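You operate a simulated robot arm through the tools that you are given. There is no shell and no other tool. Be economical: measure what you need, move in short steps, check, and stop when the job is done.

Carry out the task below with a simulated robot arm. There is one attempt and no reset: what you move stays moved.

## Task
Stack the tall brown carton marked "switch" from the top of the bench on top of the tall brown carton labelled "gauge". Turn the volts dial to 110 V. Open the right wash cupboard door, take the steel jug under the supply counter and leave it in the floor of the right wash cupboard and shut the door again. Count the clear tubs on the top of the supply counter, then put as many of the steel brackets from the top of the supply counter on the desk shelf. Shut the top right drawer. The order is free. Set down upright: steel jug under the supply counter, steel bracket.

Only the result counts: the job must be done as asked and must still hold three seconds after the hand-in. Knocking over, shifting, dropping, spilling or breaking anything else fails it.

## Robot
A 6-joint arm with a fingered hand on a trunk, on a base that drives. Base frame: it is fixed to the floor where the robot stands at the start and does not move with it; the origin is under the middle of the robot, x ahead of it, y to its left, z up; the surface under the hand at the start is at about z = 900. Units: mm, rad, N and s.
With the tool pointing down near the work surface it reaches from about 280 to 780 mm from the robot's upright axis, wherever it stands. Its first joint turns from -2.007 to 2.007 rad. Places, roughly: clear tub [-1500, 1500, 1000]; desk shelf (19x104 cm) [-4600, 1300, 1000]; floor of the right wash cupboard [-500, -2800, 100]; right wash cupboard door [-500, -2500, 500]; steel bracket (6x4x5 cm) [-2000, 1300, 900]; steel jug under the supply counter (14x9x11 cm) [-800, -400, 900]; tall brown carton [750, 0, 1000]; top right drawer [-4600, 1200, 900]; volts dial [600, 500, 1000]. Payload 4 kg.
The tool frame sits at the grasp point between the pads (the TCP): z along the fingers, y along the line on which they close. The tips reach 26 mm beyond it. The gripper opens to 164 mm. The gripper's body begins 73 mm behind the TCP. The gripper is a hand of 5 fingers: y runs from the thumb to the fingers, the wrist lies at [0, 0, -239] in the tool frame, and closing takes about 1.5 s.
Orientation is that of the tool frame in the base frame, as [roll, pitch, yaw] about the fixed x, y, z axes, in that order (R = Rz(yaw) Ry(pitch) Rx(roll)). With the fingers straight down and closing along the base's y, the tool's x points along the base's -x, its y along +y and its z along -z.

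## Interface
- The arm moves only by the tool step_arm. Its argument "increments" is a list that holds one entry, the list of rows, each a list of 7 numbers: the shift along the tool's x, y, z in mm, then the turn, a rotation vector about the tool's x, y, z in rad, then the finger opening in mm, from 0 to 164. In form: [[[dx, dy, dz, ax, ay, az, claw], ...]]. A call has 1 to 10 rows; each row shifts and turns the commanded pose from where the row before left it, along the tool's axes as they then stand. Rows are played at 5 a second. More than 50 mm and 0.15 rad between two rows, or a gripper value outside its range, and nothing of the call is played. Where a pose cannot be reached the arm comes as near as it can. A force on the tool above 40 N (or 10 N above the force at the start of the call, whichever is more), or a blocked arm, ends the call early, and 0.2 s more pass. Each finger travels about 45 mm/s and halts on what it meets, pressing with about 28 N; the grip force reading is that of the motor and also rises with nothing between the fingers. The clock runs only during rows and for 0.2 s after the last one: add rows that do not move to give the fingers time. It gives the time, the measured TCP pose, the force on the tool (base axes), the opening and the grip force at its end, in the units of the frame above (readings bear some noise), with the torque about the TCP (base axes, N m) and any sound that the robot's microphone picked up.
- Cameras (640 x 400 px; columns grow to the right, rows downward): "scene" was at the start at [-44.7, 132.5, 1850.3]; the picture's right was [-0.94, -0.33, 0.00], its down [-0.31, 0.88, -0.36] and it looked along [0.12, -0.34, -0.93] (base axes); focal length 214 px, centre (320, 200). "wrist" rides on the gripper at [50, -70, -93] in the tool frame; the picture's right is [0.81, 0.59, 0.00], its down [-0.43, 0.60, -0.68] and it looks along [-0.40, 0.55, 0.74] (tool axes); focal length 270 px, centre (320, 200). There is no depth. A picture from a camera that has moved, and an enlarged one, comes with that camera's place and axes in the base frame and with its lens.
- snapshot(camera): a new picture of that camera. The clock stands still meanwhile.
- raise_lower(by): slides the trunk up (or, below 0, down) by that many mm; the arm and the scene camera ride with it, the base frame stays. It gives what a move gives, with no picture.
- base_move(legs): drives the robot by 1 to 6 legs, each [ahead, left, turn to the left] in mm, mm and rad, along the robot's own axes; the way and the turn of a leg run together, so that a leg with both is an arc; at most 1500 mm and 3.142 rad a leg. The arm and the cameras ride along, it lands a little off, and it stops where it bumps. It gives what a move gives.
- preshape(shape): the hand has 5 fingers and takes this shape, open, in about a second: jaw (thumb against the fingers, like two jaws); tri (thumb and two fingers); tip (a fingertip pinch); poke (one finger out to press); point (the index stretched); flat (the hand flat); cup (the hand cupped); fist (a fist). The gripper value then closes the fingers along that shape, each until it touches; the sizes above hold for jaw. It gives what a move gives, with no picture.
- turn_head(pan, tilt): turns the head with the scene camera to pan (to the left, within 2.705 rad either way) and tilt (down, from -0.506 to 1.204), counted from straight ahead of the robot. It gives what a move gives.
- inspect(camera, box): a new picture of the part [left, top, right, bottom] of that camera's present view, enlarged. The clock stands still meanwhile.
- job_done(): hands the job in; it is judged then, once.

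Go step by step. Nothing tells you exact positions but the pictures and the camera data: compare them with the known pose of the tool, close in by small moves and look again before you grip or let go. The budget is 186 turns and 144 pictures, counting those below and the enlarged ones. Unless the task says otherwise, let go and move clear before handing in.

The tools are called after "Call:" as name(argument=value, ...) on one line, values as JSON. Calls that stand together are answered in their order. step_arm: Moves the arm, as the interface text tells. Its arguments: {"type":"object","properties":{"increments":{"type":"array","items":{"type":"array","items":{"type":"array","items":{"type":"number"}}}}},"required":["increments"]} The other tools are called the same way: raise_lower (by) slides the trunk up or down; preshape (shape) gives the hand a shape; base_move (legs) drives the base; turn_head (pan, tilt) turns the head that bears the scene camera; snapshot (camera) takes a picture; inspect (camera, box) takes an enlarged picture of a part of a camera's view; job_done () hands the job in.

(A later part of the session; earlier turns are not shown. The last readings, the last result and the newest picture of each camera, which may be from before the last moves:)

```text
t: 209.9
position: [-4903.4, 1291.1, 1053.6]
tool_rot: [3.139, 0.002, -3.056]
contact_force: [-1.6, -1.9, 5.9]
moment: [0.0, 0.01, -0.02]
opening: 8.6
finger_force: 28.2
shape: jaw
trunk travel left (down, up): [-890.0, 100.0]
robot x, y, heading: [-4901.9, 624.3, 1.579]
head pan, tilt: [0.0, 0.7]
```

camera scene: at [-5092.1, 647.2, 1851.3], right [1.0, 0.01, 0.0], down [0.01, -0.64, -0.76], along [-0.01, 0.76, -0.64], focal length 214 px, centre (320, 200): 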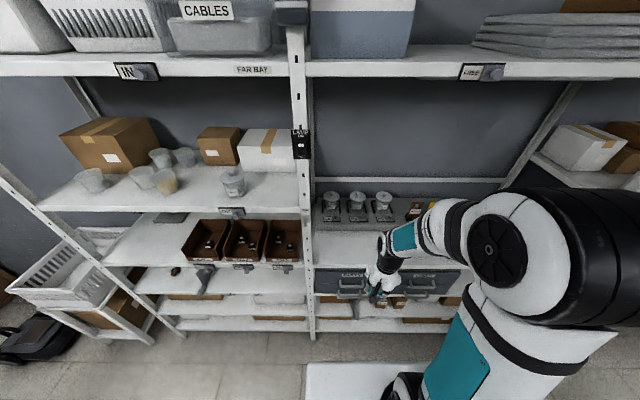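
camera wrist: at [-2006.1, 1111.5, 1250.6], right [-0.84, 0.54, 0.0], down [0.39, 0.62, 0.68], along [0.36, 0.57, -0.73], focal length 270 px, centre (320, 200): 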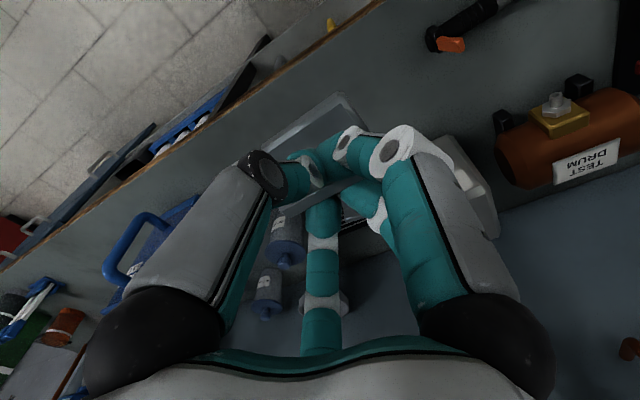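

Light contact; releasing and withdrawing.

Call:
step_arm(increments=[[[0, 0, 0, 0, 0, 0, 8], [0, 0, 0, 0, 0, 0, 20], [0, 0, 0, 0, 0, 0, 35], [0, 0, 0, 0, 0, 0, 40], [0, 0, 0, 0, 0, 0, 40], [0, 0, -20, 0, 0, 0, 40], [0, 0, -40, 0, 0, 0, 40], [0, -20, -40, 0, 0, 0, 40]]])

Call:
step_arm(increments=[[[0, -48, 0, 0, 0, 0, 40], [0, -48, 0, 0, 0, 0, 40], [0, -48, 0, 0, 0, 0, 40], [0, -48, 0, 0, 0, 0, 40], [0, -48, 0, 0, 0, 0, 164], [0, 0, 0, 0, 0, 0, 164], [0, 0, 0, 0, 0, 0, 164]]])

Call:
inspect(camera="scene", box=[300, 180, 440, 280])

```text
t: 211.7
position: [-4900.1, 1266.2, 1155.1]
tool_rot: [3.138, 0.002, -3.056]
contact_force: [-0.1, 0.4, -0.5]
moment: [0.04, -0.02, -0.01]
opening: 39.7
finger_force: 0.1
shape: jaw
trunk travel left (down, up): [-890.0, 100.0]
robot x, y, heading: [-4903.1, 625.4, 1.58]
head pan, tilt: [0.0, 0.7]
```

```text
t: 213.3
position: [-4877.6, 1032.5, 1155.4]
tool_rot: [3.138, 0.0, -3.056]
contact_force: [0.4, 0.5, 0.1]
moment: [0.01, 0.0, 0.03]
opening: 109.7
finger_force: 0.1
shape: jaw
trunk travel left (down, up): [-890.0, 100.0]
robot x, y, heading: [-4901.2, 624.0, 1.575]
head pan, tilt: [0.0, 0.7]
```

```text
4.00 times, centred on (370, 230) of scene
camera zoom: at [-5091.6, 646.0, 1851.3], right [1.0, 0.01, 0.0], down [0.01, -0.64, -0.77], along [-0.01, 0.77, -0.64], focal length 858 px, centre (120, 80)
```

zoom: 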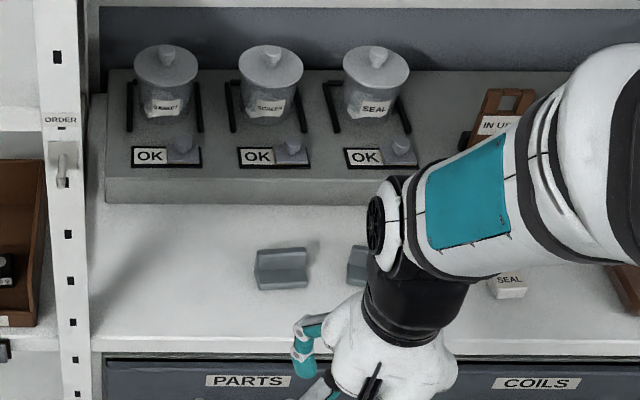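

Both brackets stand on the desk shelf. Now I'll drive back to the corridor between bench and island, then on to the wash cupboards.

Call:
base_move(legs=[[30, -1500, 0], [10, -1500, -0.01], [0, -1500, 0], [0, -310, 0]])

Call:
turn_head(pan=2.6, tilt=0.7)

Call:
snapshot(camera="scene")

```text
refused: leg 1 is longer than a leg can be; nothing moved
```

```text
t: 215.7
position: [-4879.6, 1035.4, 1155.8]
tool_rot: [3.138, 0.002, -3.057]
contact_force: [0.0, -0.3, -0.2]
moment: [-0.02, -0.01, 0.02]
opening: 163.9
finger_force: 0.1
shape: jaw
trunk travel left (down, up): [-890.0, 100.0]
robot x, y, heading: [-4902.3, 627.6, 1.577]
head pan, tilt: [2.601, 0.7]
```

```text
36 pictures are left
camera scene: at [-5134.1, 489.0, 1851.3], right [-0.86, 0.51, 0.0], down [0.33, 0.56, -0.76], along [-0.39, -0.66, -0.64], focal length 214 px, centre (320, 200)
```

scene: 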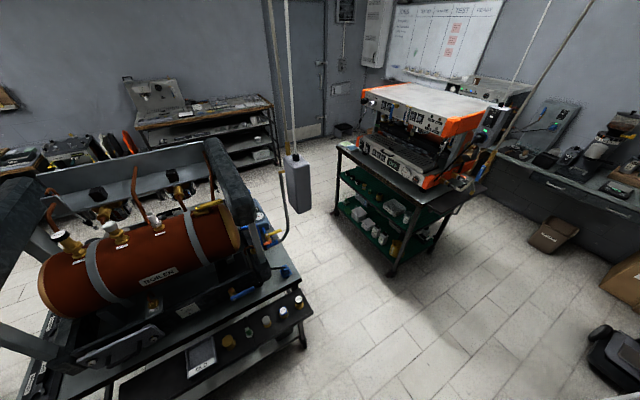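

Call:
base_move(legs=[[30, -1480, 0], [10, -1480, -0.01], [0, -1480, 0], [0, -370, 0]])

Call:
turn_head(pan=2.6, tilt=0.7)

Call:
snapshot(camera="scene")

```text
t: 238.9
position: [-51.2, 1044.6, 1154.5]
tool_rot: [3.139, -0.001, -3.077]
contact_force: [-0.3, 0.1, 0.3]
moment: [0.03, 0.02, -0.04]
opening: 163.8
finger_force: 0.1
shape: jaw
trunk travel left (down, up): [-890.0, 100.0]
robot x, y, heading: [-82.5, 635.8, 1.56]
head pan, tilt: [2.601, 0.7]
```

```text
t: 239.5
position: [-51.6, 1045.0, 1155.3]
tool_rot: [3.138, 0.002, -3.078]
contact_force: [-1.0, 0.3, -0.4]
moment: [0.02, -0.01, 0.02]
opening: 163.9
finger_force: 0.1
shape: jaw
trunk travel left (down, up): [-890.0, 100.0]
robot x, y, heading: [-80.4, 633.2, 1.559]
head pan, tilt: [2.601, 0.7]
```

```text
35 pictures are left
camera scene: at [-318.7, 504.2, 1851.3], right [-0.85, 0.52, 0.0], down [0.34, 0.55, -0.76], along [-0.4, -0.65, -0.64], focal length 214 px, centre (320, 200)
```

scene: 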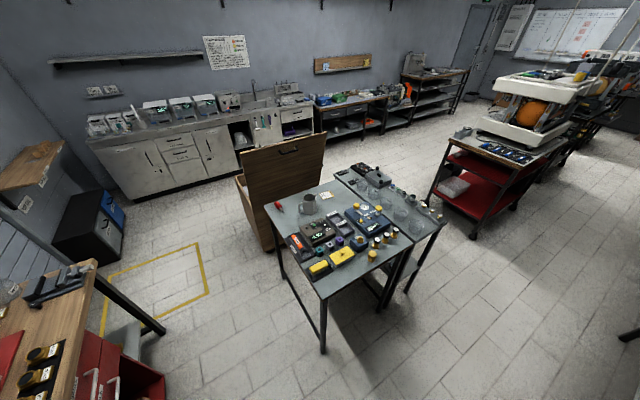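

Call:
base_move(legs=[[-1450, 0, 0.011], [-900, 0, 0], [0, 0, 3.141]])

Call:
turn_head(pan=0.0, tilt=0.8)

Call:
snapshot(camera="scene")

```text
t: 258.4
position: [-203.8, -2155.7, 1154.8]
tool_rot: [3.138, 0.001, -0.013]
contact_force: [0.1, -0.1, 1.1]
moment: [0.0, 0.0, 0.02]
opening: 163.9
finger_force: 0.0
shape: jaw
trunk travel left (down, up): [-890.0, 100.0]
robot x, y, heading: [-138.7, -1749.3, -1.66]
head pan, tilt: [2.601, 0.7]
```

```text
t: 260.7
position: [-205.6, -2157.2, 1155.5]
tool_rot: [3.138, 0.003, -0.014]
contact_force: [0.1, -0.7, -0.2]
moment: [0.02, 0.05, 0.0]
opening: 163.9
finger_force: 0.0
shape: jaw
trunk travel left (down, up): [-890.0, 100.0]
robot x, y, heading: [-137.3, -1750.1, -1.658]
head pan, tilt: [0.0, 0.799]
```

```text
34 pictures are left
camera scene: at [40.1, -1786.7, 1843.1], right [-1.0, 0.09, 0.0], down [0.06, 0.71, -0.7], along [-0.06, -0.69, -0.72], focal length 214 px, centre (320, 200)
```

scene: 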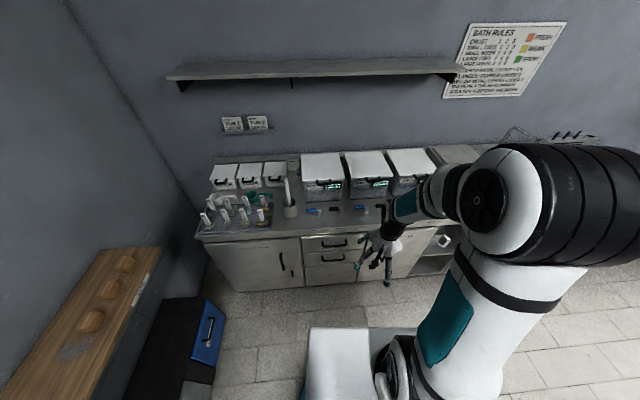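

Call:
base_move(legs=[[0, 0, 0.088], [-50, -130, 0]])

Call:
step_arm(increments=[[[45, 0, 0, 0, 0, 0, 164], [45, 0, 0, 0, 0, 0, 164], [45, 0, 0, 0, 0, 0, 164], [45, 0, 0, 0, 0, 0, 164], [45, 0, 0, 0, 0, 0, 164], [45, 0, 0, 0, 0, 0, 164], [45, 0, 0, 0, 0, 0, 164], [45, 0, 0, 0, 0, 0, 164], [45, -20, 0, 0, 0, 0, 164], [45, -20, 0, 0, 0, 0, 164]]])

Call:
turn_head(pan=-0.5, tilt=0.9)

Call:
snapshot(camera="scene")

```text
t: 262.5
position: [-296.4, -2109.6, 1153.9]
tool_rot: [3.138, 0.001, 0.076]
contact_force: [0.3, -0.2, 0.0]
moment: [-0.02, -0.05, 0.02]
opening: 164.0
finger_force: 0.1
shape: jaw
trunk travel left (down, up): [-890.0, 100.0]
robot x, y, heading: [-263.7, -1699.9, -1.569]
head pan, tilt: [0.0, 0.799]
```

```text
t: 264.7
position: [152.8, -2035.2, 1153.2]
tool_rot: [3.139, 0.005, 0.075]
contact_force: [-0.1, 0.2, 0.7]
moment: [0.01, 0.02, 0.01]
opening: 163.7
finger_force: 0.1
shape: jaw
trunk travel left (down, up): [-890.0, 100.0]
robot x, y, heading: [-265.7, -1699.3, -1.573]
head pan, tilt: [0.0, 0.799]
```

```text
t: 265.7
position: [151.0, -2034.7, 1152.5]
tool_rot: [3.138, 0.001, 0.076]
contact_force: [-0.8, 0.4, 0.5]
moment: [0.0, 0.01, 0.02]
opening: 163.7
finger_force: 0.1
shape: jaw
trunk travel left (down, up): [-890.0, 100.0]
robot x, y, heading: [-270.1, -1699.8, -1.567]
head pan, tilt: [-0.499, 0.901]
```

```text
33 pictures are left
camera scene: at [-121.5, -1706.5, 1835.2], right [-0.88, 0.48, 0.0], down [0.37, 0.69, -0.62], along [-0.3, -0.55, -0.78], focal length 214 px, centre (320, 200)
```

scene: 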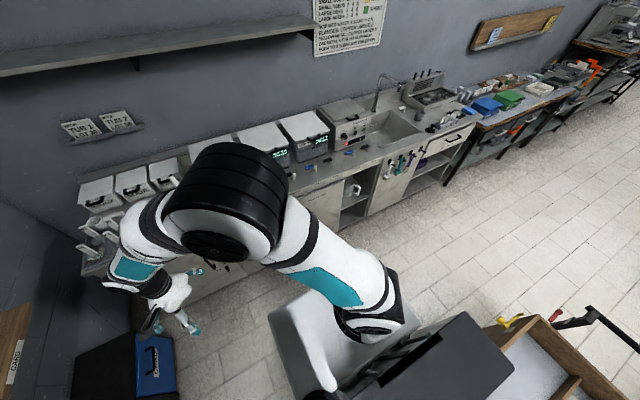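

Call:
inspect(camera="scene", box=[250, 160, 400, 260])

```text
4.00 times, centred on (325, 210) of scene
camera zoom: at [-121.5, -1706.5, 1835.2], right [-0.88, 0.48, 0.0], down [0.37, 0.69, -0.62], along [-0.3, -0.55, -0.78], focal length 858 px, centre (300, 160)
```

zoom: 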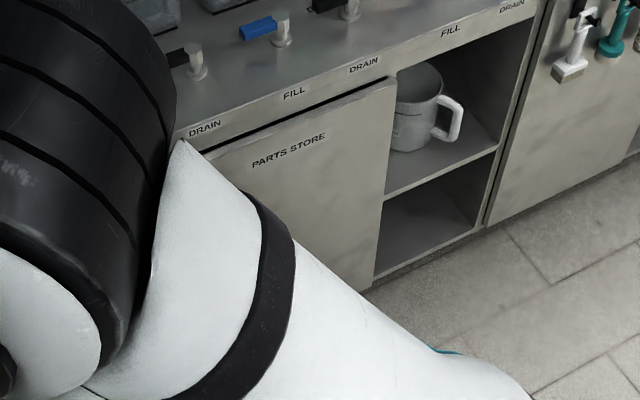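

The arm blocks the view, so I'll use the wrist camera on the door.

Call:
step_arm(increments=[[[-36, 7, 30, 0, 0, 0, 164], [-36, 7, 30, 0, 0, 0, 164], [-36, 7, 30, 0, 0, 0, 164], [-36, 7, 30, 0, 0, 0, 164], [-36, 7, 30, 0, 0, 0, 164], [-36, 7, 30, 0, 0, 0, 164], [-36, 7, 20, 0, 0, 0, 164]]])

Call:
snapshot(camera="wrist")

```text
t: 267.3
position: [-99.5, -2104.4, 953.2]
tool_rot: [3.14, -0.001, 0.077]
contact_force: [-0.2, 0.2, -0.4]
moment: [0.01, -0.02, 0.0]
opening: 164.2
finger_force: 0.1
shape: jaw
trunk travel left (down, up): [-890.0, 100.0]
robot x, y, heading: [-267.0, -1698.7, -1.569]
head pan, tilt: [-0.499, 0.901]
```

```text
31 pictures are left
camera wrist: at [-53.3, -2030.5, 1046.4], right [0.85, -0.52, 0.0], down [-0.38, -0.63, 0.68], along [-0.36, -0.58, -0.73], focal length 270 px, centre (320, 200)
```

wrist: 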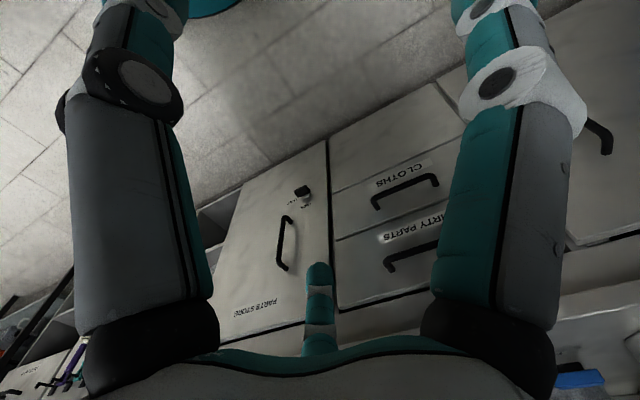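

Call:
inspect(camera="wrist", box=[190, 140, 350, 340])

```text
2.00 times, centred on (270, 240) of wrist
camera zoom: at [-53.3, -2030.5, 1046.4], right [0.85, -0.52, 0.0], down [-0.38, -0.63, 0.68], along [-0.36, -0.58, -0.73], focal length 541 px, centre (420, 120)
```

zoom: 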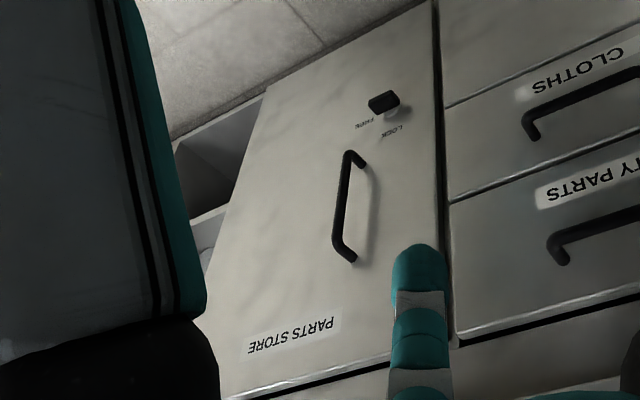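

Call:
inspect(camera="wrist", box=[280, 175, 330, 215])

```text
10.00 times, centred on (305, 195) of wrist
camera zoom: at [-53.3, -2030.5, 1046.4], right [0.85, -0.52, 0.0], down [-0.38, -0.63, 0.68], along [-0.36, -0.58, -0.73], focal length 2703 px, centre (470, 250)
```

zoom: 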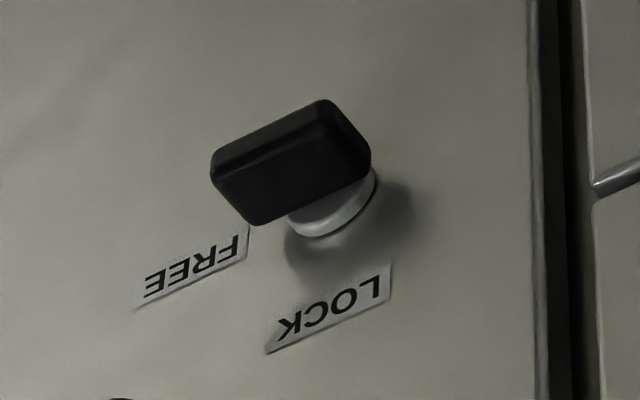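

The latch stands at FREE and the pull handle is vertical at about (-445,-2477), z≈493–675, with hinges on the right. I'll position the robot, turn the hand so it closes sideways, and point it at the door.

Call:
base_move(legs=[[0, -205, 0]])

Call:
step_arm(increments=[[[0, 0, -40, 0, 0, -0.149, 100], [0, 0, -40, 0, 0, -0.149, 100], [0, 0, -40, 0, 0, -0.149, 100], [0, 0, -40, 0, 0, -0.149, 100], [0, 0, -40, 0, 0, -0.149, 100], [0, 0, -40, 0, 0, -0.149, 100], [0, 0, -40, 0, 0, -0.149, 100], [0, 0, 0, 0, 0, -0.149, 100], [0, 0, 0, 0, 0, -0.149, 100], [0, 0, 0, 0, 0, -0.149, 100]]])

Call:
step_arm(increments=[[[-10, 0, 0, 0, -0.149, 0, 100], [0, 0, 0, 0, -0.149, 0, 100], [0, 0, 0, 0, -0.149, 0, 100], [0, 0, 0, 0, -0.149, 0, 100], [0, 0, 0, 0, -0.149, 0, 100], [0, 0, 0, 0, -0.149, 0, 100], [0, 0, 0, 0, -0.149, 0, 100], [0, 0, 0, 0, -0.149, 0, 100], [0, 0, 0, 0, -0.149, 0, 100], [0, 0, 0, 0, -0.149, 0, 100]]])

```text
t: 268.9
position: [-308.6, -2106.8, 954.8]
tool_rot: [3.14, -0.001, 0.076]
contact_force: [-0.1, -0.8, 0.0]
moment: [0.01, -0.04, 0.01]
opening: 164.0
finger_force: 0.0
shape: jaw
trunk travel left (down, up): [-890.0, 100.0]
robot x, y, heading: [-476.7, -1701.0, -1.568]
head pan, tilt: [-0.499, 0.901]
```

```text
t: 271.1
position: [-307.3, -2105.5, 1233.4]
tool_rot: [-3.14, 0.003, 1.571]
contact_force: [-0.3, 0.5, -0.5]
moment: [-0.01, 0.0, 0.01]
opening: 100.6
finger_force: 0.2
shape: jaw
trunk travel left (down, up): [-890.0, 100.0]
robot x, y, heading: [-478.1, -1702.0, -1.57]
head pan, tilt: [-0.499, 0.901]
```

```text
t: 273.3
position: [-250.3, -2172.3, 1242.6]
tool_rot: [-3.125, 1.489, 1.584]
contact_force: [0.9, -1.0, 0.0]
moment: [0.0, -0.01, 0.0]
opening: 100.3
finger_force: 0.1
shape: jaw
out of reach, approached as far as the arm can: row 4, 5, 6, 7, 8
trunk travel left (down, up): [-890.0, 100.0]
robot x, y, heading: [-476.1, -1702.6, -1.568]
head pan, tilt: [-0.499, 0.901]
```

Call:
step_arm(increments=[[[0, -39, 0, 0, -0.08, 0, 100], [0, -39, 0, 0, 0, 0, 100], [0, -39, 0, 0, 0, 0, 100], [0, -39, 0, 0, 0, 0, 100], [0, -39, 0, 0, 0, 0, 100], [0, 0, 0, 0, 0, 0, 100]]])

Call:
raise_lower(by=-400)

Call:
raise_lower(by=-255)

Call:
turn_head(pan=-0.3, tilt=0.7)

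Call:
snapshot(camera="scene")

Call:
snapshot(camera="wrist")

```text
t: 274.7
position: [-384.9, -2267.8, 1278.5]
tool_rot: [-1.283, 1.568, -2.858]
contact_force: [-1.1, 0.5, 0.0]
moment: [0.01, -0.03, 0.02]
opening: 100.6
finger_force: 0.0
shape: jaw
out of reach, approached as far as the arm can: row 1, 2, 3, 4, 5
trunk travel left (down, up): [-890.0, 100.0]
robot x, y, heading: [-479.7, -1700.1, -1.565]
head pan, tilt: [-0.499, 0.901]
```

```text
t: 278.5
position: [-384.9, -2268.2, 877.0]
tool_rot: [-1.27, 1.569, -2.846]
contact_force: [-0.3, -0.6, -0.2]
moment: [-0.02, 0.0, 0.05]
opening: 100.2
finger_force: 0.0
shape: jaw
trunk travel left (down, up): [-490.0, 500.0]
robot x, y, heading: [-480.2, -1699.0, -1.573]
head pan, tilt: [-0.499, 0.901]
```

```text
t: 281.2
position: [-385.6, -2268.1, 623.4]
tool_rot: [-1.297, 1.569, -2.874]
contact_force: [-1.1, 1.1, -0.2]
moment: [-0.02, 0.01, 0.03]
opening: 100.5
finger_force: 0.0
shape: jaw
trunk travel left (down, up): [-235.0, 755.0]
robot x, y, heading: [-476.6, -1702.8, -1.571]
head pan, tilt: [-0.499, 0.901]
```

```text
t: 281.9
position: [-386.0, -2268.6, 623.0]
tool_rot: [-1.264, 1.569, -2.84]
contact_force: [-0.1, -0.4, 0.2]
moment: [0.01, 0.0, -0.03]
opening: 100.4
finger_force: 0.1
shape: jaw
trunk travel left (down, up): [-235.0, 755.0]
robot x, y, heading: [-473.3, -1702.6, -1.572]
head pan, tilt: [-0.3, 0.7]
```

```text
28 pictures are left
camera scene: at [-321.0, -1723.2, 1196.3], right [-0.96, 0.3, 0.0], down [0.19, 0.62, -0.76], along [-0.23, -0.73, -0.64], focal length 214 px, centre (320, 200)
```

scene: 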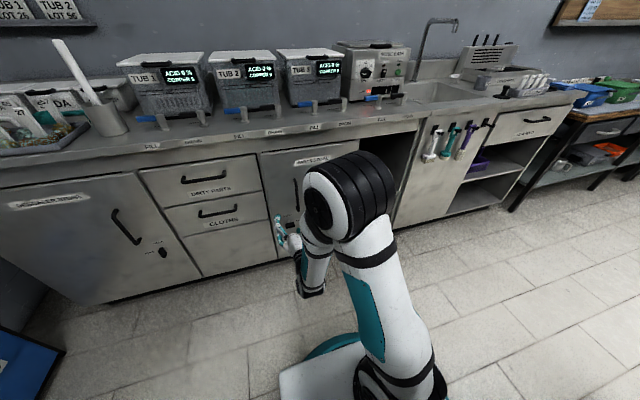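

```text
27 pictures are left
camera wrist: at [-454.7, -2174.0, 571.7], right [0.59, 0.0, -0.81], down [0.6, 0.67, 0.43], along [0.55, -0.74, 0.4], focal length 270 px, centre (320, 200)
```

wrist: 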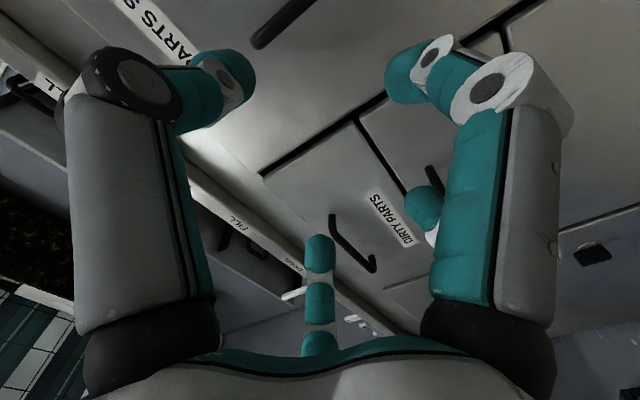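

Call:
raise_lower(by=-35)

Call:
base_move(legs=[[0, -60, 0], [140, 0, 0]])

Call:
snapshot(camera="wrist")

Call:
inspect(camera="scene", box=[230, 150, 370, 270])

```text
t: 282.7
position: [-385.9, -2267.9, 588.5]
tool_rot: [-1.246, 1.568, -2.821]
contact_force: [-0.4, 0.4, -1.0]
moment: [0.01, -0.01, -0.01]
opening: 100.5
finger_force: 0.1
shape: jaw
trunk travel left (down, up): [-200.0, 790.0]
robot x, y, heading: [-478.3, -1701.8, -1.568]
head pan, tilt: [-0.3, 0.7]
```

```text
t: 283.9
position: [-446.4, -2270.0, 587.5]
tool_rot: [-2.189, 1.57, 2.517]
contact_force: [-0.7, 0.3, -0.2]
moment: [0.01, 0.01, 0.01]
opening: 100.3
finger_force: 0.1
shape: jaw
trunk travel left (down, up): [-200.0, 790.0]
robot x, y, heading: [-537.5, -1700.2, -1.564]
head pan, tilt: [-0.3, 0.7]
stopped in leg 2: the robot was blocked; the commanded pose is now the measured one
```

```text
26 pictures are left
camera wrist: at [-514.7, -2176.1, 536.4], right [0.59, 0.0, -0.81], down [0.6, 0.67, 0.43], along [0.54, -0.74, 0.4], focal length 270 px, centre (320, 200)
```

wrist: 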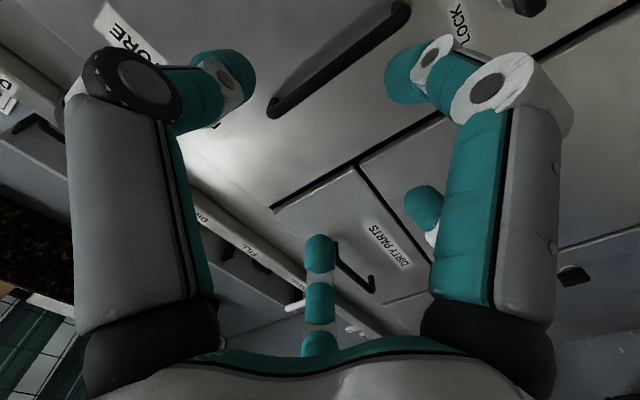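

```text
3.33 times, centred on (300, 210) of scene
camera zoom: at [-380.3, -1725.6, 1161.3], right [-0.96, 0.3, 0.0], down [0.19, 0.62, -0.76], along [-0.23, -0.73, -0.64], focal length 715 px, centre (387, 167)
```

zoom: 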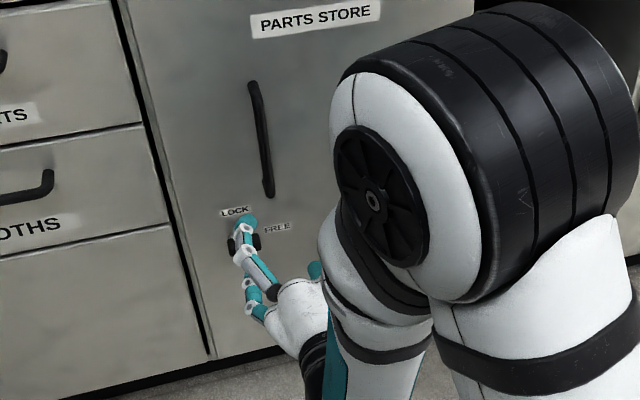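

Blocked going ahead, probably touching the crate on the right; I'll step left, forward, then right again.

Call:
base_move(legs=[[0, 70, 0], [140, 0, 0]])

Call:
turn_head(pan=-2.2, tilt=0.9)

Call:
snapshot(camera="scene")

```text
t: 285.8
position: [-374.6, -2406.2, 587.2]
tool_rot: [-1.668, 1.569, 3.04]
contact_force: [0.0, 0.5, 0.0]
moment: [-0.02, 0.02, 0.02]
opening: 100.3
finger_force: 0.1
shape: jaw
trunk travel left (down, up): [-200.0, 790.0]
robot x, y, heading: [-466.6, -1840.1, -1.563]
head pan, tilt: [-0.3, 0.7]
```

```text
t: 287.6
position: [-373.9, -2405.7, 586.9]
tool_rot: [-1.771, 1.568, 2.938]
contact_force: [-0.2, 0.9, 0.5]
moment: [0.01, 0.01, 0.02]
opening: 100.2
finger_force: 0.0
shape: jaw
trunk travel left (down, up): [-200.0, 790.0]
robot x, y, heading: [-466.4, -1839.2, -1.569]
head pan, tilt: [-2.201, 0.901]
```

```text
24 pictures are left
camera scene: at [-345.3, -1735.5, 1145.2], right [0.59, 0.81, 0.0], down [0.63, -0.46, -0.62], along [-0.5, 0.37, -0.78], focal length 214 px, centre (320, 200)
```

scene: 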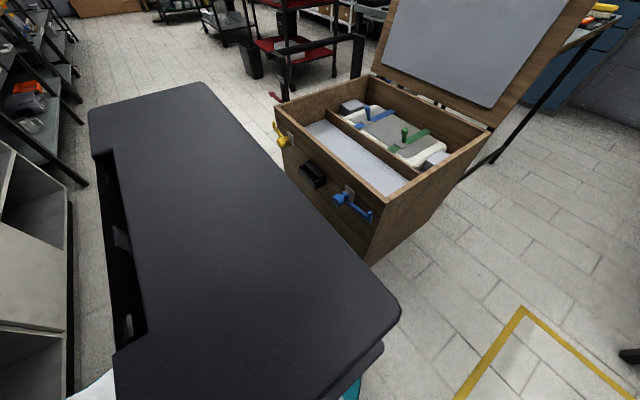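

Call:
base_move(legs=[[0, -71, 0]])

Call:
turn_head(pan=-0.2, tilt=0.8)

Call:
snapshot(camera="wrist")

Call:
inspect(camera="scene", box=[230, 110, 370, 250])

```text
t: 288.7
position: [-444.8, -2404.8, 587.7]
tool_rot: [-1.759, 1.568, 2.947]
contact_force: [0.4, -0.3, -0.3]
moment: [0.0, -0.02, 0.03]
opening: 100.4
finger_force: 0.0
shape: jaw
trunk travel left (down, up): [-200.0, 790.0]
robot x, y, heading: [-535.8, -1839.3, -1.575]
head pan, tilt: [-2.201, 0.901]
```

```text
t: 290.6
position: [-445.2, -2406.9, 588.1]
tool_rot: [-1.831, 1.569, 2.877]
contact_force: [-0.3, -0.6, -0.4]
moment: [-0.01, -0.02, 0.05]
opening: 100.4
finger_force: 0.0
shape: jaw
trunk travel left (down, up): [-200.0, 790.0]
robot x, y, heading: [-538.5, -1843.7, -1.567]
head pan, tilt: [-0.201, 0.799]
```

```text
23 pictures are left
camera wrist: at [-514.1, -2311.8, 536.5], right [0.59, 0.0, -0.81], down [0.6, 0.67, 0.43], along [0.55, -0.74, 0.4], focal length 270 px, centre (320, 200)
```

wrist: 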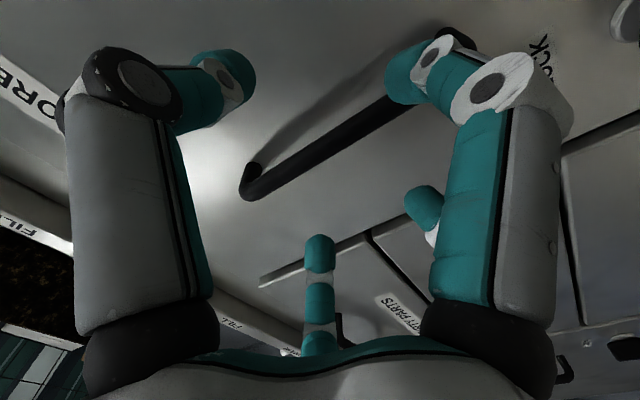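

```text
2.86 times, centred on (300, 180) of scene
camera zoom: at [-371.5, -1859.0, 1153.1], right [-0.98, 0.2, 0.0], down [0.14, 0.7, -0.7], along [-0.14, -0.68, -0.72], focal length 613 px, centre (377, 257)
```

zoom: 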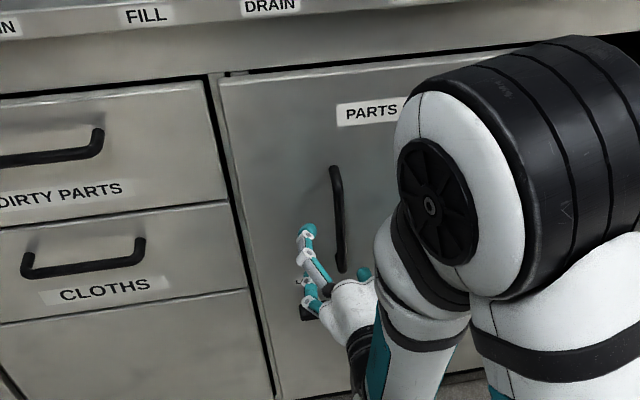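

Call:
base_move(legs=[[62, 5, 0]])

Call:
snapshot(camera="wrist")

```text
t: 291.6
position: [-439.2, -2467.5, 588.2]
tool_rot: [-1.401, 1.569, -2.976]
contact_force: [-1.2, 0.4, 0.5]
moment: [0.02, 0.02, 0.01]
opening: 100.1
finger_force: 0.0
shape: jaw
trunk travel left (down, up): [-200.0, 790.0]
robot x, y, heading: [-532.7, -1898.9, -1.565]
head pan, tilt: [-0.201, 0.799]
```

```text
21 pictures are left
camera wrist: at [-508.6, -2373.3, 536.6], right [0.59, 0.0, -0.81], down [0.6, 0.68, 0.43], along [0.55, -0.74, 0.4], focal length 270 px, centre (320, 200)
```

wrist: 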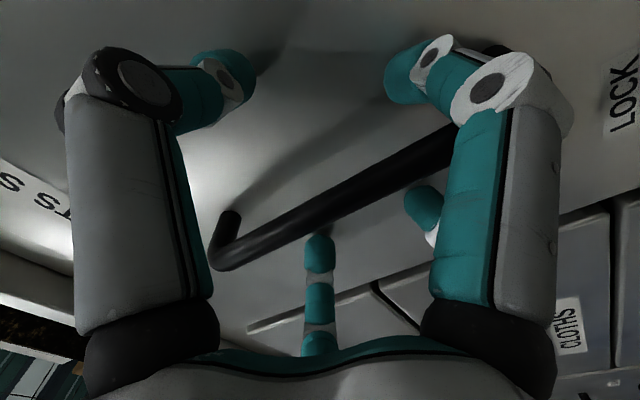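

The bar lies between thumb and fingers; closing.

Call:
step_arm(increments=[[[0, 0, 0, 0, 0, 0, 5], [0, 0, 0, 0, 0, 0, 5], [0, 0, 0, 0, 0, 0, 5], [0, 0, 0, 0, 0, 0, 5], [0, 0, 0, 0, 0, 0, 5], [0, 0, 0, 0, 0, 0, 5], [0, 0, 0, 0, 0, 0, 5], [0, 0, 0, 0, 0, 0, 5], [0, 0, 0, 0, 0, 0, 5]]])

Call:
base_move(legs=[[-60, 0, 0]])

Call:
snapshot(camera="scene")

```text
t: 293.6
position: [-440.3, -2466.5, 587.8]
tool_rot: [-2.396, 1.571, 2.312]
contact_force: [-12.0, 12.3, -0.9]
moment: [0.05, -0.03, 0.03]
opening: 5.9
finger_force: 0.2
shape: jaw
trunk travel left (down, up): [-200.0, 790.0]
robot x, y, heading: [-528.6, -1900.2, -1.568]
head pan, tilt: [-0.201, 0.799]
```

```text
t: 294.6
position: [-443.2, -2407.7, 587.3]
tool_rot: [1.383, 1.569, -0.198]
contact_force: [-32.4, -10.9, 1.3]
moment: [-0.01, 0.03, 0.28]
opening: 5.3
finger_force: 0.2
shape: jaw
trunk travel left (down, up): [-200.0, 790.0]
robot x, y, heading: [-532.6, -1842.4, -1.564]
head pan, tilt: [-0.201, 0.799]
```

```text
20 pictures are left
camera scene: at [-368.4, -1861.1, 1153.4], right [-0.98, 0.2, 0.0], down [0.14, 0.7, -0.7], along [-0.14, -0.68, -0.72], focal length 214 px, centre (320, 200)
```

scene: 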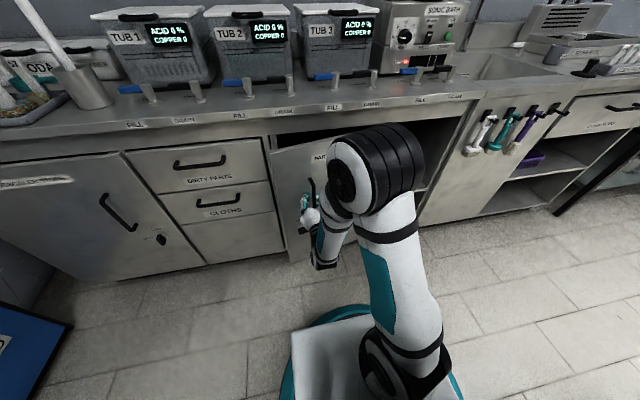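

The door is opening. Following the arc: back and to the right.

Call:
base_move(legs=[[-45, -30, 0], [-40, -35, 0]])

Call:
inspect(camera="scene", box=[220, 110, 420, 290])

```text
t: 296.0
position: [-505.8, -2322.2, 588.2]
tool_rot: [-0.229, 1.569, -1.808]
contact_force: [0.1, 0.3, 0.2]
moment: [-0.03, -0.01, 0.02]
opening: 4.9
finger_force: 0.0
shape: jaw
trunk travel left (down, up): [-200.0, 790.0]
robot x, y, heading: [-597.0, -1756.4, -1.567]
head pan, tilt: [-0.201, 0.799]
```

```text
2.22 times, centred on (320, 200) of scene
camera zoom: at [-430.4, -1775.2, 1153.1], right [-0.98, 0.2, 0.0], down [0.14, 0.7, -0.7], along [-0.14, -0.68, -0.72], focal length 477 px, centre (320, 200)
```

zoom: 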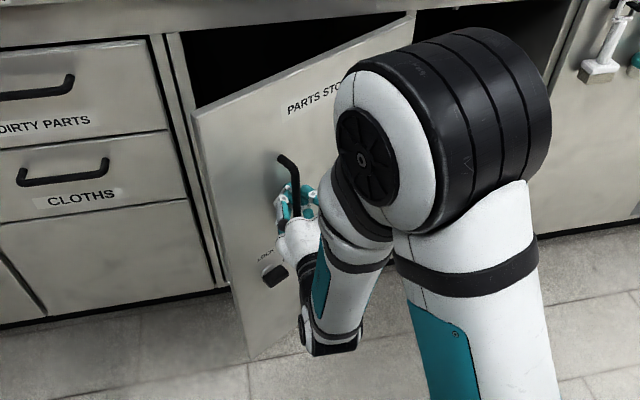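

Door about 28° open. I'll let go, go round its free edge and push it open from the inside.

Call:
step_arm(increments=[[[0, 0, 0, 0, 0, 0, 120], [0, 0, 0, 0, 0, 0, 120], [0, 0, 0, 0, 0, 0, 120], [0, 0, 0, 0, 0, 0, 120], [0, 0, 0, 0, 0, 0, 120], [0, 0, 0, 0, 0, 0, 120], [0, 0, 0, 0, 0, 0, 120]]])

Call:
base_move(legs=[[-40, 0, 0], [0, 215, 0]])

Call:
step_arm(increments=[[[0, 0, 0, 0, 0, 0, 0], [0, 0, 0, 0, 0, 0, 0], [0, 0, 0, 0, 0, 0, 0], [0, 0, 0, 0, 0, 0, 0], [0, 0, 0, 0, 0, 0, 0], [0, 0, 0, 0, 0, 0, 0], [0, 0, 0, 0, 0, 0, 0]]])

Call:
inspect(camera="scene", box=[220, 100, 440, 280])

```text
t: 297.6
position: [-505.3, -2322.7, 588.4]
tool_rot: [-0.11, 1.568, -1.689]
contact_force: [0.2, 0.5, 0.7]
moment: [0.03, -0.02, -0.03]
opening: 119.7
finger_force: 0.1
shape: jaw
trunk travel left (down, up): [-200.0, 790.0]
robot x, y, heading: [-596.1, -1753.3, -1.566]
head pan, tilt: [-0.201, 0.799]
```

```text
t: 299.8
position: [-293.7, -2281.2, 588.1]
tool_rot: [-0.133, 1.57, -1.712]
contact_force: [0.1, -0.6, -0.8]
moment: [-0.02, -0.02, -0.03]
opening: 119.5
finger_force: 0.1
shape: jaw
trunk travel left (down, up): [-200.0, 790.0]
robot x, y, heading: [-388.7, -1715.4, -1.569]
head pan, tilt: [-0.201, 0.799]
```

```text
t: 301.4
position: [-294.3, -2282.2, 587.5]
tool_rot: [-0.141, 1.569, -1.72]
contact_force: [0.2, -0.2, 0.5]
moment: [0.0, 0.0, -0.04]
opening: 0.1
finger_force: 3.8
shape: jaw
trunk travel left (down, up): [-200.0, 790.0]
robot x, y, heading: [-389.6, -1713.9, -1.57]
head pan, tilt: [-0.201, 0.799]
```

```text
2.22 times, centred on (330, 190) of scene
camera zoom: at [-219.9, -1733.9, 1153.1], right [-0.98, 0.2, 0.0], down [0.14, 0.7, -0.7], along [-0.14, -0.68, -0.72], focal length 477 px, centre (298, 222)
```

zoom: 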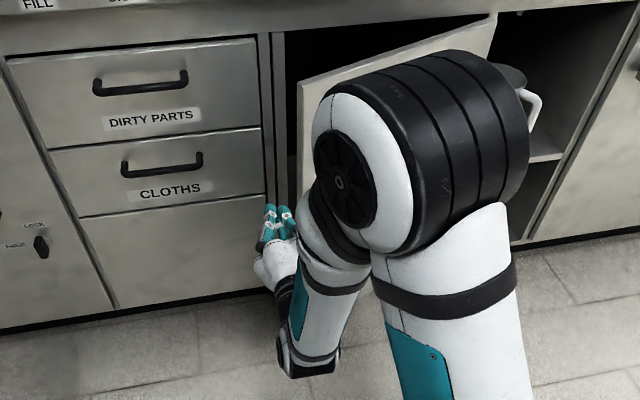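

Call:
base_move(legs=[[0, 15, 0], [80, 0, 0], [0, -160, 0], [0, -160, 0]])

Call:
snapshot(camera="scene")

```text
t: 303.4
position: [-315.6, -2361.6, 588.0]
tool_rot: [-1.58, 1.569, -3.136]
contact_force: [5.9, 1.7, 1.3]
moment: [0.04, 0.07, -0.22]
opening: 0.0
finger_force: 28.1
shape: jaw
trunk travel left (down, up): [-200.0, 790.0]
robot x, y, heading: [-414.4, -1795.4, -1.572]
head pan, tilt: [-0.201, 0.799]
stopped in leg 3: the force on the tool passed its limit at 65 N (the readings are from after the stop); the commanded pose is now the measured one
```

```text
17 pictures are left
camera scene: at [-247.5, -1813.5, 1153.0], right [-0.98, 0.2, 0.0], down [0.14, 0.7, -0.7], along [-0.14, -0.68, -0.72], focal length 214 px, centre (320, 200)
```

scene: 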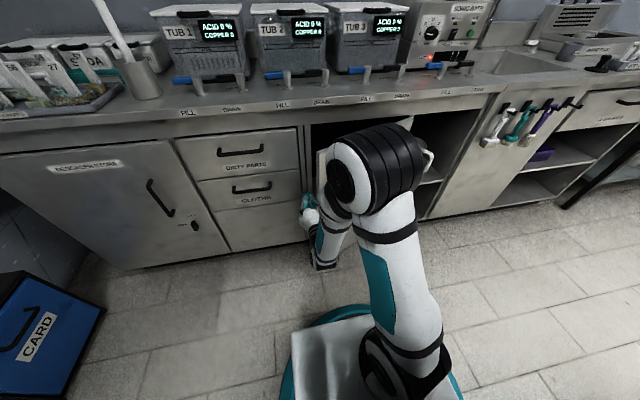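

The push bumped the force limit from speed; I'll try in small increments, with the tips further in.

Call:
base_move(legs=[[0, 12, 0], [50, 0, 0], [0, -25, 0], [0, -25, 0], [0, -25, 0], [0, -25, 0]])

```text
t: 304.7
position: [-295.0, -2402.6, 588.6]
tool_rot: [-1.656, 1.567, 3.087]
contact_force: [3.1, 0.7, 0.0]
moment: [0.04, 0.04, -0.15]
opening: 0.0
finger_force: 28.3
shape: jaw
trunk travel left (down, up): [-200.0, 790.0]
robot x, y, heading: [-401.0, -1836.5, -1.566]
head pan, tilt: [-0.201, 0.799]
stopped in leg 2: the force on the tool passed its limit at 46 N (the readings are from after the stop); the commanded pose is now the measured one
```

Call:
inspect(camera="scene", box=[270, 100, 370, 200])

Call:
snapshot(camera="wrist")

```text
4.00 times, centred on (320, 150) of scene
camera zoom: at [-234.9, -1855.6, 1153.1], right [-0.98, 0.19, 0.0], down [0.14, 0.7, -0.7], along [-0.13, -0.68, -0.72], focal length 858 px, centre (320, 400)
```

zoom: 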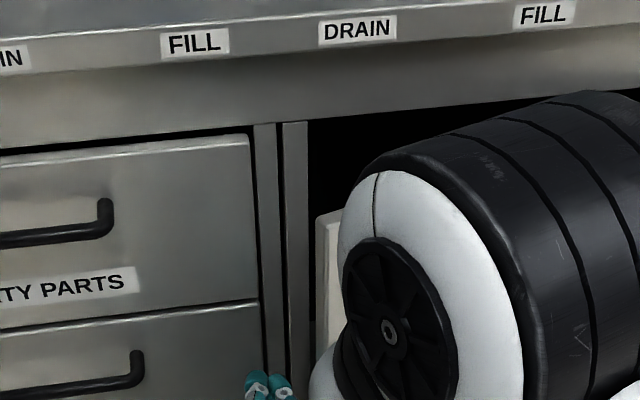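

```text
15 pictures are left
camera wrist: at [-367.3, -2310.4, 536.7], right [0.58, 0.02, -0.81], down [0.57, 0.7, 0.43], along [0.57, -0.72, 0.4], focal length 270 px, centre (320, 200)
```

wrist: 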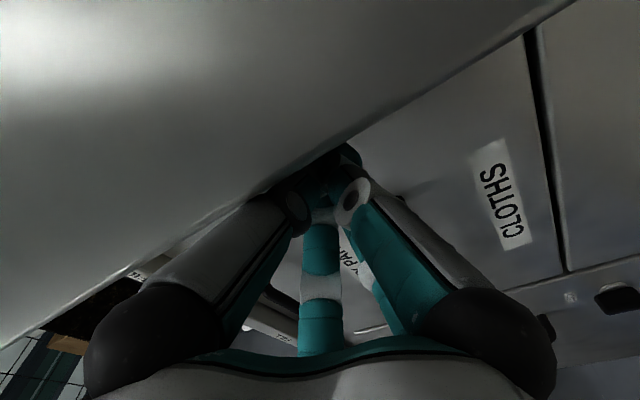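

The wrist camera sticks out on the door side, so I'll back off, roll the hand 90° to clear it, and go in again.

Call:
base_move(legs=[[-110, 10, 0]])

Call:
step_arm(increments=[[[0, 0, 0, 0, 0, 0.15, 0], [0, 0, 0, 0, 0, 0.15, 0], [0, 0, 0, 0, 0, 0.15, 0], [0, 0, 0, 0, 0, 0.15, 0], [0, 0, 0, 0, 0, 0.15, 0], [0, 0, 0, 0, 0, 0.15, 0], [0, 0, 0, 0, 0, 0.15, 0], [0, 0, 0, 0, 0, 0.15, 0], [0, 0, 0, 0, 0, 0.15, 0], [0, 0, 0, 0, 0, 0.15, 0]]])

Call:
base_move(legs=[[0, 15, 0], [70, 0, 0], [70, 0, 0]])

```text
t: 305.9
position: [-287.1, -2291.6, 587.2]
tool_rot: [-1.609, 1.569, 3.133]
contact_force: [0.0, -0.7, 0.8]
moment: [-0.04, 0.02, 0.01]
opening: 0.0
finger_force: 28.2
shape: jaw
trunk travel left (down, up): [-200.0, 790.0]
robot x, y, heading: [-388.6, -1726.0, -1.567]
head pan, tilt: [-0.201, 0.799]
```

```text
t: 308.1
position: [-287.4, -2293.5, 588.5]
tool_rot: [1.571, 0.073, 0.027]
contact_force: [0.2, 0.2, 0.6]
moment: [0.0, -0.01, -0.01]
opening: 0.0
finger_force: 28.4
shape: jaw
trunk travel left (down, up): [-200.0, 790.0]
robot x, y, heading: [-388.0, -1725.1, -1.573]
head pan, tilt: [-0.201, 0.799]
```

```text
t: 310.1
position: [-270.0, -2432.6, 588.5]
tool_rot: [1.572, 0.079, 0.029]
contact_force: [0.0, 0.4, 0.1]
moment: [-0.03, 0.01, -0.03]
opening: 0.0
finger_force: 27.7
shape: jaw
trunk travel left (down, up): [-200.0, 790.0]
robot x, y, heading: [-374.1, -1868.3, -1.563]
head pan, tilt: [-0.201, 0.799]
```

Call:
base_move(legs=[[0, -30, 0], [0, -30, 0], [0, -30, 0], [0, -30, 0], [0, -30, 0], [0, -30, 0]])

```text
t: 310.9
position: [-279.1, -2431.0, 587.0]
tool_rot: [1.572, 0.077, 0.051]
contact_force: [1.6, 1.3, 0.8]
moment: [0.04, 0.07, -0.07]
opening: 0.2
finger_force: 27.9
shape: jaw
trunk travel left (down, up): [-200.0, 790.0]
robot x, y, heading: [-395.4, -1869.5, -1.562]
head pan, tilt: [-0.201, 0.799]
stopped in leg 1: the force on the tool passed its limit at 63 N (the readings are from after the stop); the commanded pose is now the measured one
```

Friction jams the straight push; I'll move along the edge's arc instead (back and right together).

Call:
base_move(legs=[[-40, -24, 0], [-40, -30, 0], [-35, -38, 0], [-25, -42, 0]])

Call:
snapshot(camera="scene")

```text
t: 311.8
position: [-288.9, -2404.1, 586.5]
tool_rot: [1.575, 0.077, 0.066]
contact_force: [1.9, 1.5, 1.5]
moment: [0.07, 0.0, -0.17]
opening: 0.1
finger_force: 27.9
shape: jaw
trunk travel left (down, up): [-200.0, 790.0]
robot x, y, heading: [-410.1, -1841.7, -1.56]
head pan, tilt: [-0.201, 0.799]
stopped in leg 1: the force on the tool passed its limit at 47 N (the readings are from after the stop); the commanded pose is now the measured one
```

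```text
14 pictures are left
camera scene: at [-241.5, -1859.5, 1153.1], right [-0.98, 0.19, 0.0], down [0.14, 0.7, -0.7], along [-0.13, -0.68, -0.72], focal length 214 px, centre (320, 200)
```

scene: 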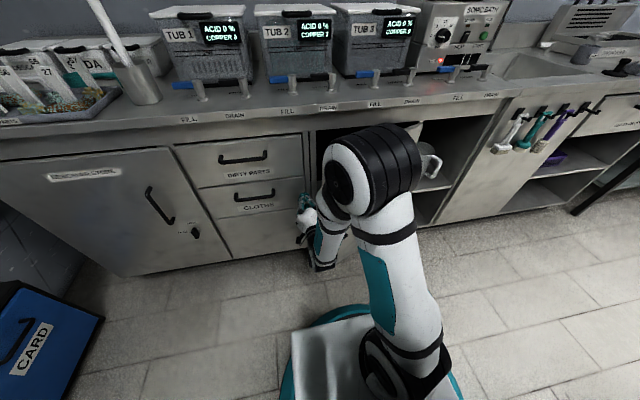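

Call:
base_move(legs=[[-12, -5, 0], [-12, -5, 0], [-12, -6, 0], [-12, -6, 0], [-12, -7, 0], [-12, -7, 0]])

```text
t: 315.0
position: [-321.8, -2330.8, 585.8]
tool_rot: [1.577, 0.079, 0.074]
contact_force: [2.1, 1.5, 1.7]
moment: [0.06, 0.04, -0.13]
opening: 0.0
finger_force: 28.4
shape: jaw
trunk travel left (down, up): [-200.0, 790.0]
robot x, y, heading: [-443.2, -1770.6, -1.561]
head pan, tilt: [-0.201, 0.799]
stopped in leg 6: the force on the tool passed its limit at 40 N (the readings are from after the stop); the commanded pose is now the measured one
```

Call:
inspect(camera="scene", box=[270, 110, 400, 220])

```text
3.64 times, centred on (335, 165) of scene
camera zoom: at [-277.5, -1786.8, 1153.1], right [-0.98, 0.19, 0.0], down [0.13, 0.7, -0.7], along [-0.13, -0.68, -0.72], focal length 780 px, centre (266, 327)
```

zoom: 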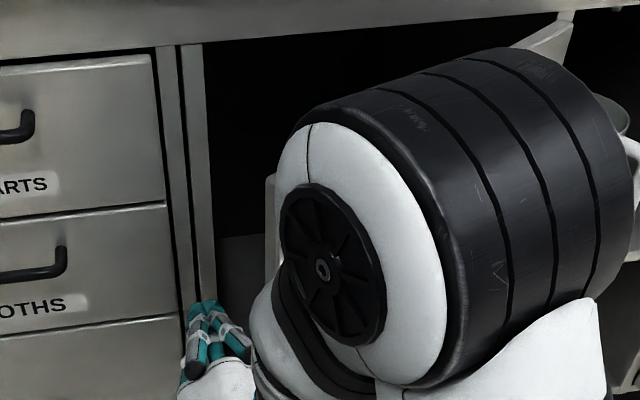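

Progress: the door is about 35° open. Continue with small arc steps.

Call:
base_move(legs=[[-11, -8, 0], [-11, -9, 0], [-11, -9, 0], [-8, -10, 0], [-4, -12, 0], [0, -12, 0]])

Call:
base_move(legs=[[0, -12, 0], [0, -12, 0], [0, -12, 0], [0, -12, 0], [0, -12, 0], [0, -12, 0]])

```text
t: 316.5
position: [-337.0, -2304.0, 585.5]
tool_rot: [1.576, 0.078, 0.084]
contact_force: [2.5, 1.3, 0.9]
moment: [0.09, 0.04, -0.21]
opening: 0.3
finger_force: 27.8
shape: jaw
trunk travel left (down, up): [-200.0, 790.0]
robot x, y, heading: [-463.7, -1744.5, -1.557]
head pan, tilt: [-0.201, 0.799]
stopped in leg 3: the force on the tool passed its limit at 44 N (the readings are from after the stop); the commanded pose is now the measured one
```

```text
t: 317.3
position: [-339.3, -2301.9, 585.4]
tool_rot: [1.58, 0.08, 0.1]
contact_force: [3.1, 1.8, 1.9]
moment: [0.09, 0.09, -0.25]
opening: 0.0
finger_force: 27.7
shape: jaw
trunk travel left (down, up): [-200.0, 790.0]
robot x, y, heading: [-471.1, -1743.4, -1.556]
head pan, tilt: [-0.201, 0.799]
stopped in leg 1: the force on the tool passed its limit at 49 N (the readings are from after the stop); the commanded pose is now the measured one
```

Call:
base_move(legs=[[0, 45, 0], [80, 0, 0], [0, 0, -0.06], [0, 0, -0.03], [0, 0, -0.03], [0, 0, -0.03]])

Call:
base_move(legs=[[-8, 0, -0.03], [-8, 0, -0.03], [-8, 0, -0.03], [-8, 0, -0.03], [-8, 0, -0.03], [-8, 0, -0.03]])

```text
t: 320.4
position: [-364.5, -2390.7, 583.8]
tool_rot: [1.583, 0.083, -0.025]
contact_force: [2.8, 2.2, 2.3]
moment: [0.32, 0.09, -0.52]
opening: 0.1
finger_force: 27.9
shape: jaw
trunk travel left (down, up): [-200.0, 790.0]
robot x, y, heading: [-421.1, -1825.6, -1.692]
head pan, tilt: [-0.201, 0.799]
stopped in leg 6: the force on the tool passed its limit at 48 N (the readings are from after the stop); the commanded pose is now the measured one
```

```text
t: 321.3
position: [-370.3, -2386.1, 582.8]
tool_rot: [1.584, 0.082, -0.036]
contact_force: [3.4, 2.2, 1.5]
moment: [0.24, 0.03, -0.46]
opening: 0.3
finger_force: 28.0
shape: jaw
trunk travel left (down, up): [-200.0, 790.0]
robot x, y, heading: [-418.7, -1816.4, -1.705]
head pan, tilt: [-0.201, 0.799]
stopped in leg 1: the robot was blocked; the commanded pose is now the measured one
```

Call:
step_arm(increments=[[[-5, 0, -4, 0, 0, 0, 0], [-5, 0, -4, 0, 0, 0, 0], [-5, 0, -4, 0, 0, 0, 0], [-5, 0, -4, 0, 0, 0, 0], [-5, 0, -4, 0, 0, 0, 0], [-5, 0, -4, 0, 0, 0, 0], [-5, 0, -4, 0, 0, 0, 0], [-5, 0, -4, 0, 0, 0, 0], [-5, 0, -4, 0, 0, 0, 0], [-5, 0, -4, 0, 0, 0, 0]]])

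```text
t: 323.5
position: [-369.8, -2386.1, 583.4]
tool_rot: [1.585, 0.084, -0.036]
contact_force: [8.9, 6.1, -1.5]
moment: [-0.19, 0.01, -1.32]
opening: 0.2
finger_force: 28.1
shape: jaw
out of reach, approached as far as the arm can: row 1, 2, 3, 4, 5, 6, 7, 8, 9, 10
trunk travel left (down, up): [-200.0, 790.0]
robot x, y, heading: [-417.6, -1813.4, -1.7]
head pan, tilt: [-0.201, 0.799]
```

Call:
step_arm(increments=[[[2, 30, 0, 0, 0, 0, 0], [0, 30, 0, 0, 0, 0, 0], [0, 30, 0, 0, 0, 0, 0], [0, 30, 0, 0, 0, 0, 0]]])

Call:
raise_lower(by=-120)

Call:
step_arm(increments=[[[-6, 0, -5, 0, 0, 0, 0], [-6, 0, -5, 0, 0, 0, 0], [-6, 0, -5, 0, 0, 0, 0], [-6, 0, -5, 0, 0, 0, 0], [-6, 0, -5, 0, 0, 0, 0], [-6, 0, -5, 0, 0, 0, 0], [-6, 0, -5, 0, 0, 0, 0], [-6, 0, -5, 0, 0, 0, 0], [-6, 0, -5, 0, 0, 0, 0], [-6, 0, -5, 0, 0, 0, 0]]])

```text
t: 324.5
position: [-355.6, -2397.9, 702.2]
tool_rot: [1.584, 0.083, -0.036]
contact_force: [0.3, -0.7, -0.4]
moment: [0.0, 0.02, 0.02]
opening: 0.0
finger_force: 28.3
shape: jaw
out of reach, approached as far as the arm can: row 1
trunk travel left (down, up): [-200.0, 790.0]
robot x, y, heading: [-422.1, -1815.1, -1.705]
head pan, tilt: [-0.201, 0.799]
```

```text
t: 326.0
position: [-355.5, -2397.8, 580.9]
tool_rot: [1.585, 0.082, -0.037]
contact_force: [0.6, -0.5, -0.7]
moment: [0.02, -0.03, -0.02]
opening: 0.0
finger_force: 28.5
shape: jaw
trunk travel left (down, up): [-80.0, 910.0]
robot x, y, heading: [-423.3, -1816.1, -1.706]
head pan, tilt: [-0.201, 0.799]
```

```text
t: 326.8
position: [-360.4, -2396.7, 582.1]
tool_rot: [1.593, 0.086, -0.025]
contact_force: [7.2, 5.0, -0.3]
moment: [-0.1, -0.01, -1.08]
opening: 0.0
finger_force: 28.0
shape: jaw
out of reach, approached as far as the arm can: row 1, 2, 3, 4
trunk travel left (down, up): [-80.0, 910.0]
robot x, y, heading: [-420.8, -1815.5, -1.7]
head pan, tilt: [-0.201, 0.799]
stopped in row 4: the force on the tool passed its limit at 49 N (the readings are from after the stop); the commanded pose is now the measured one
```

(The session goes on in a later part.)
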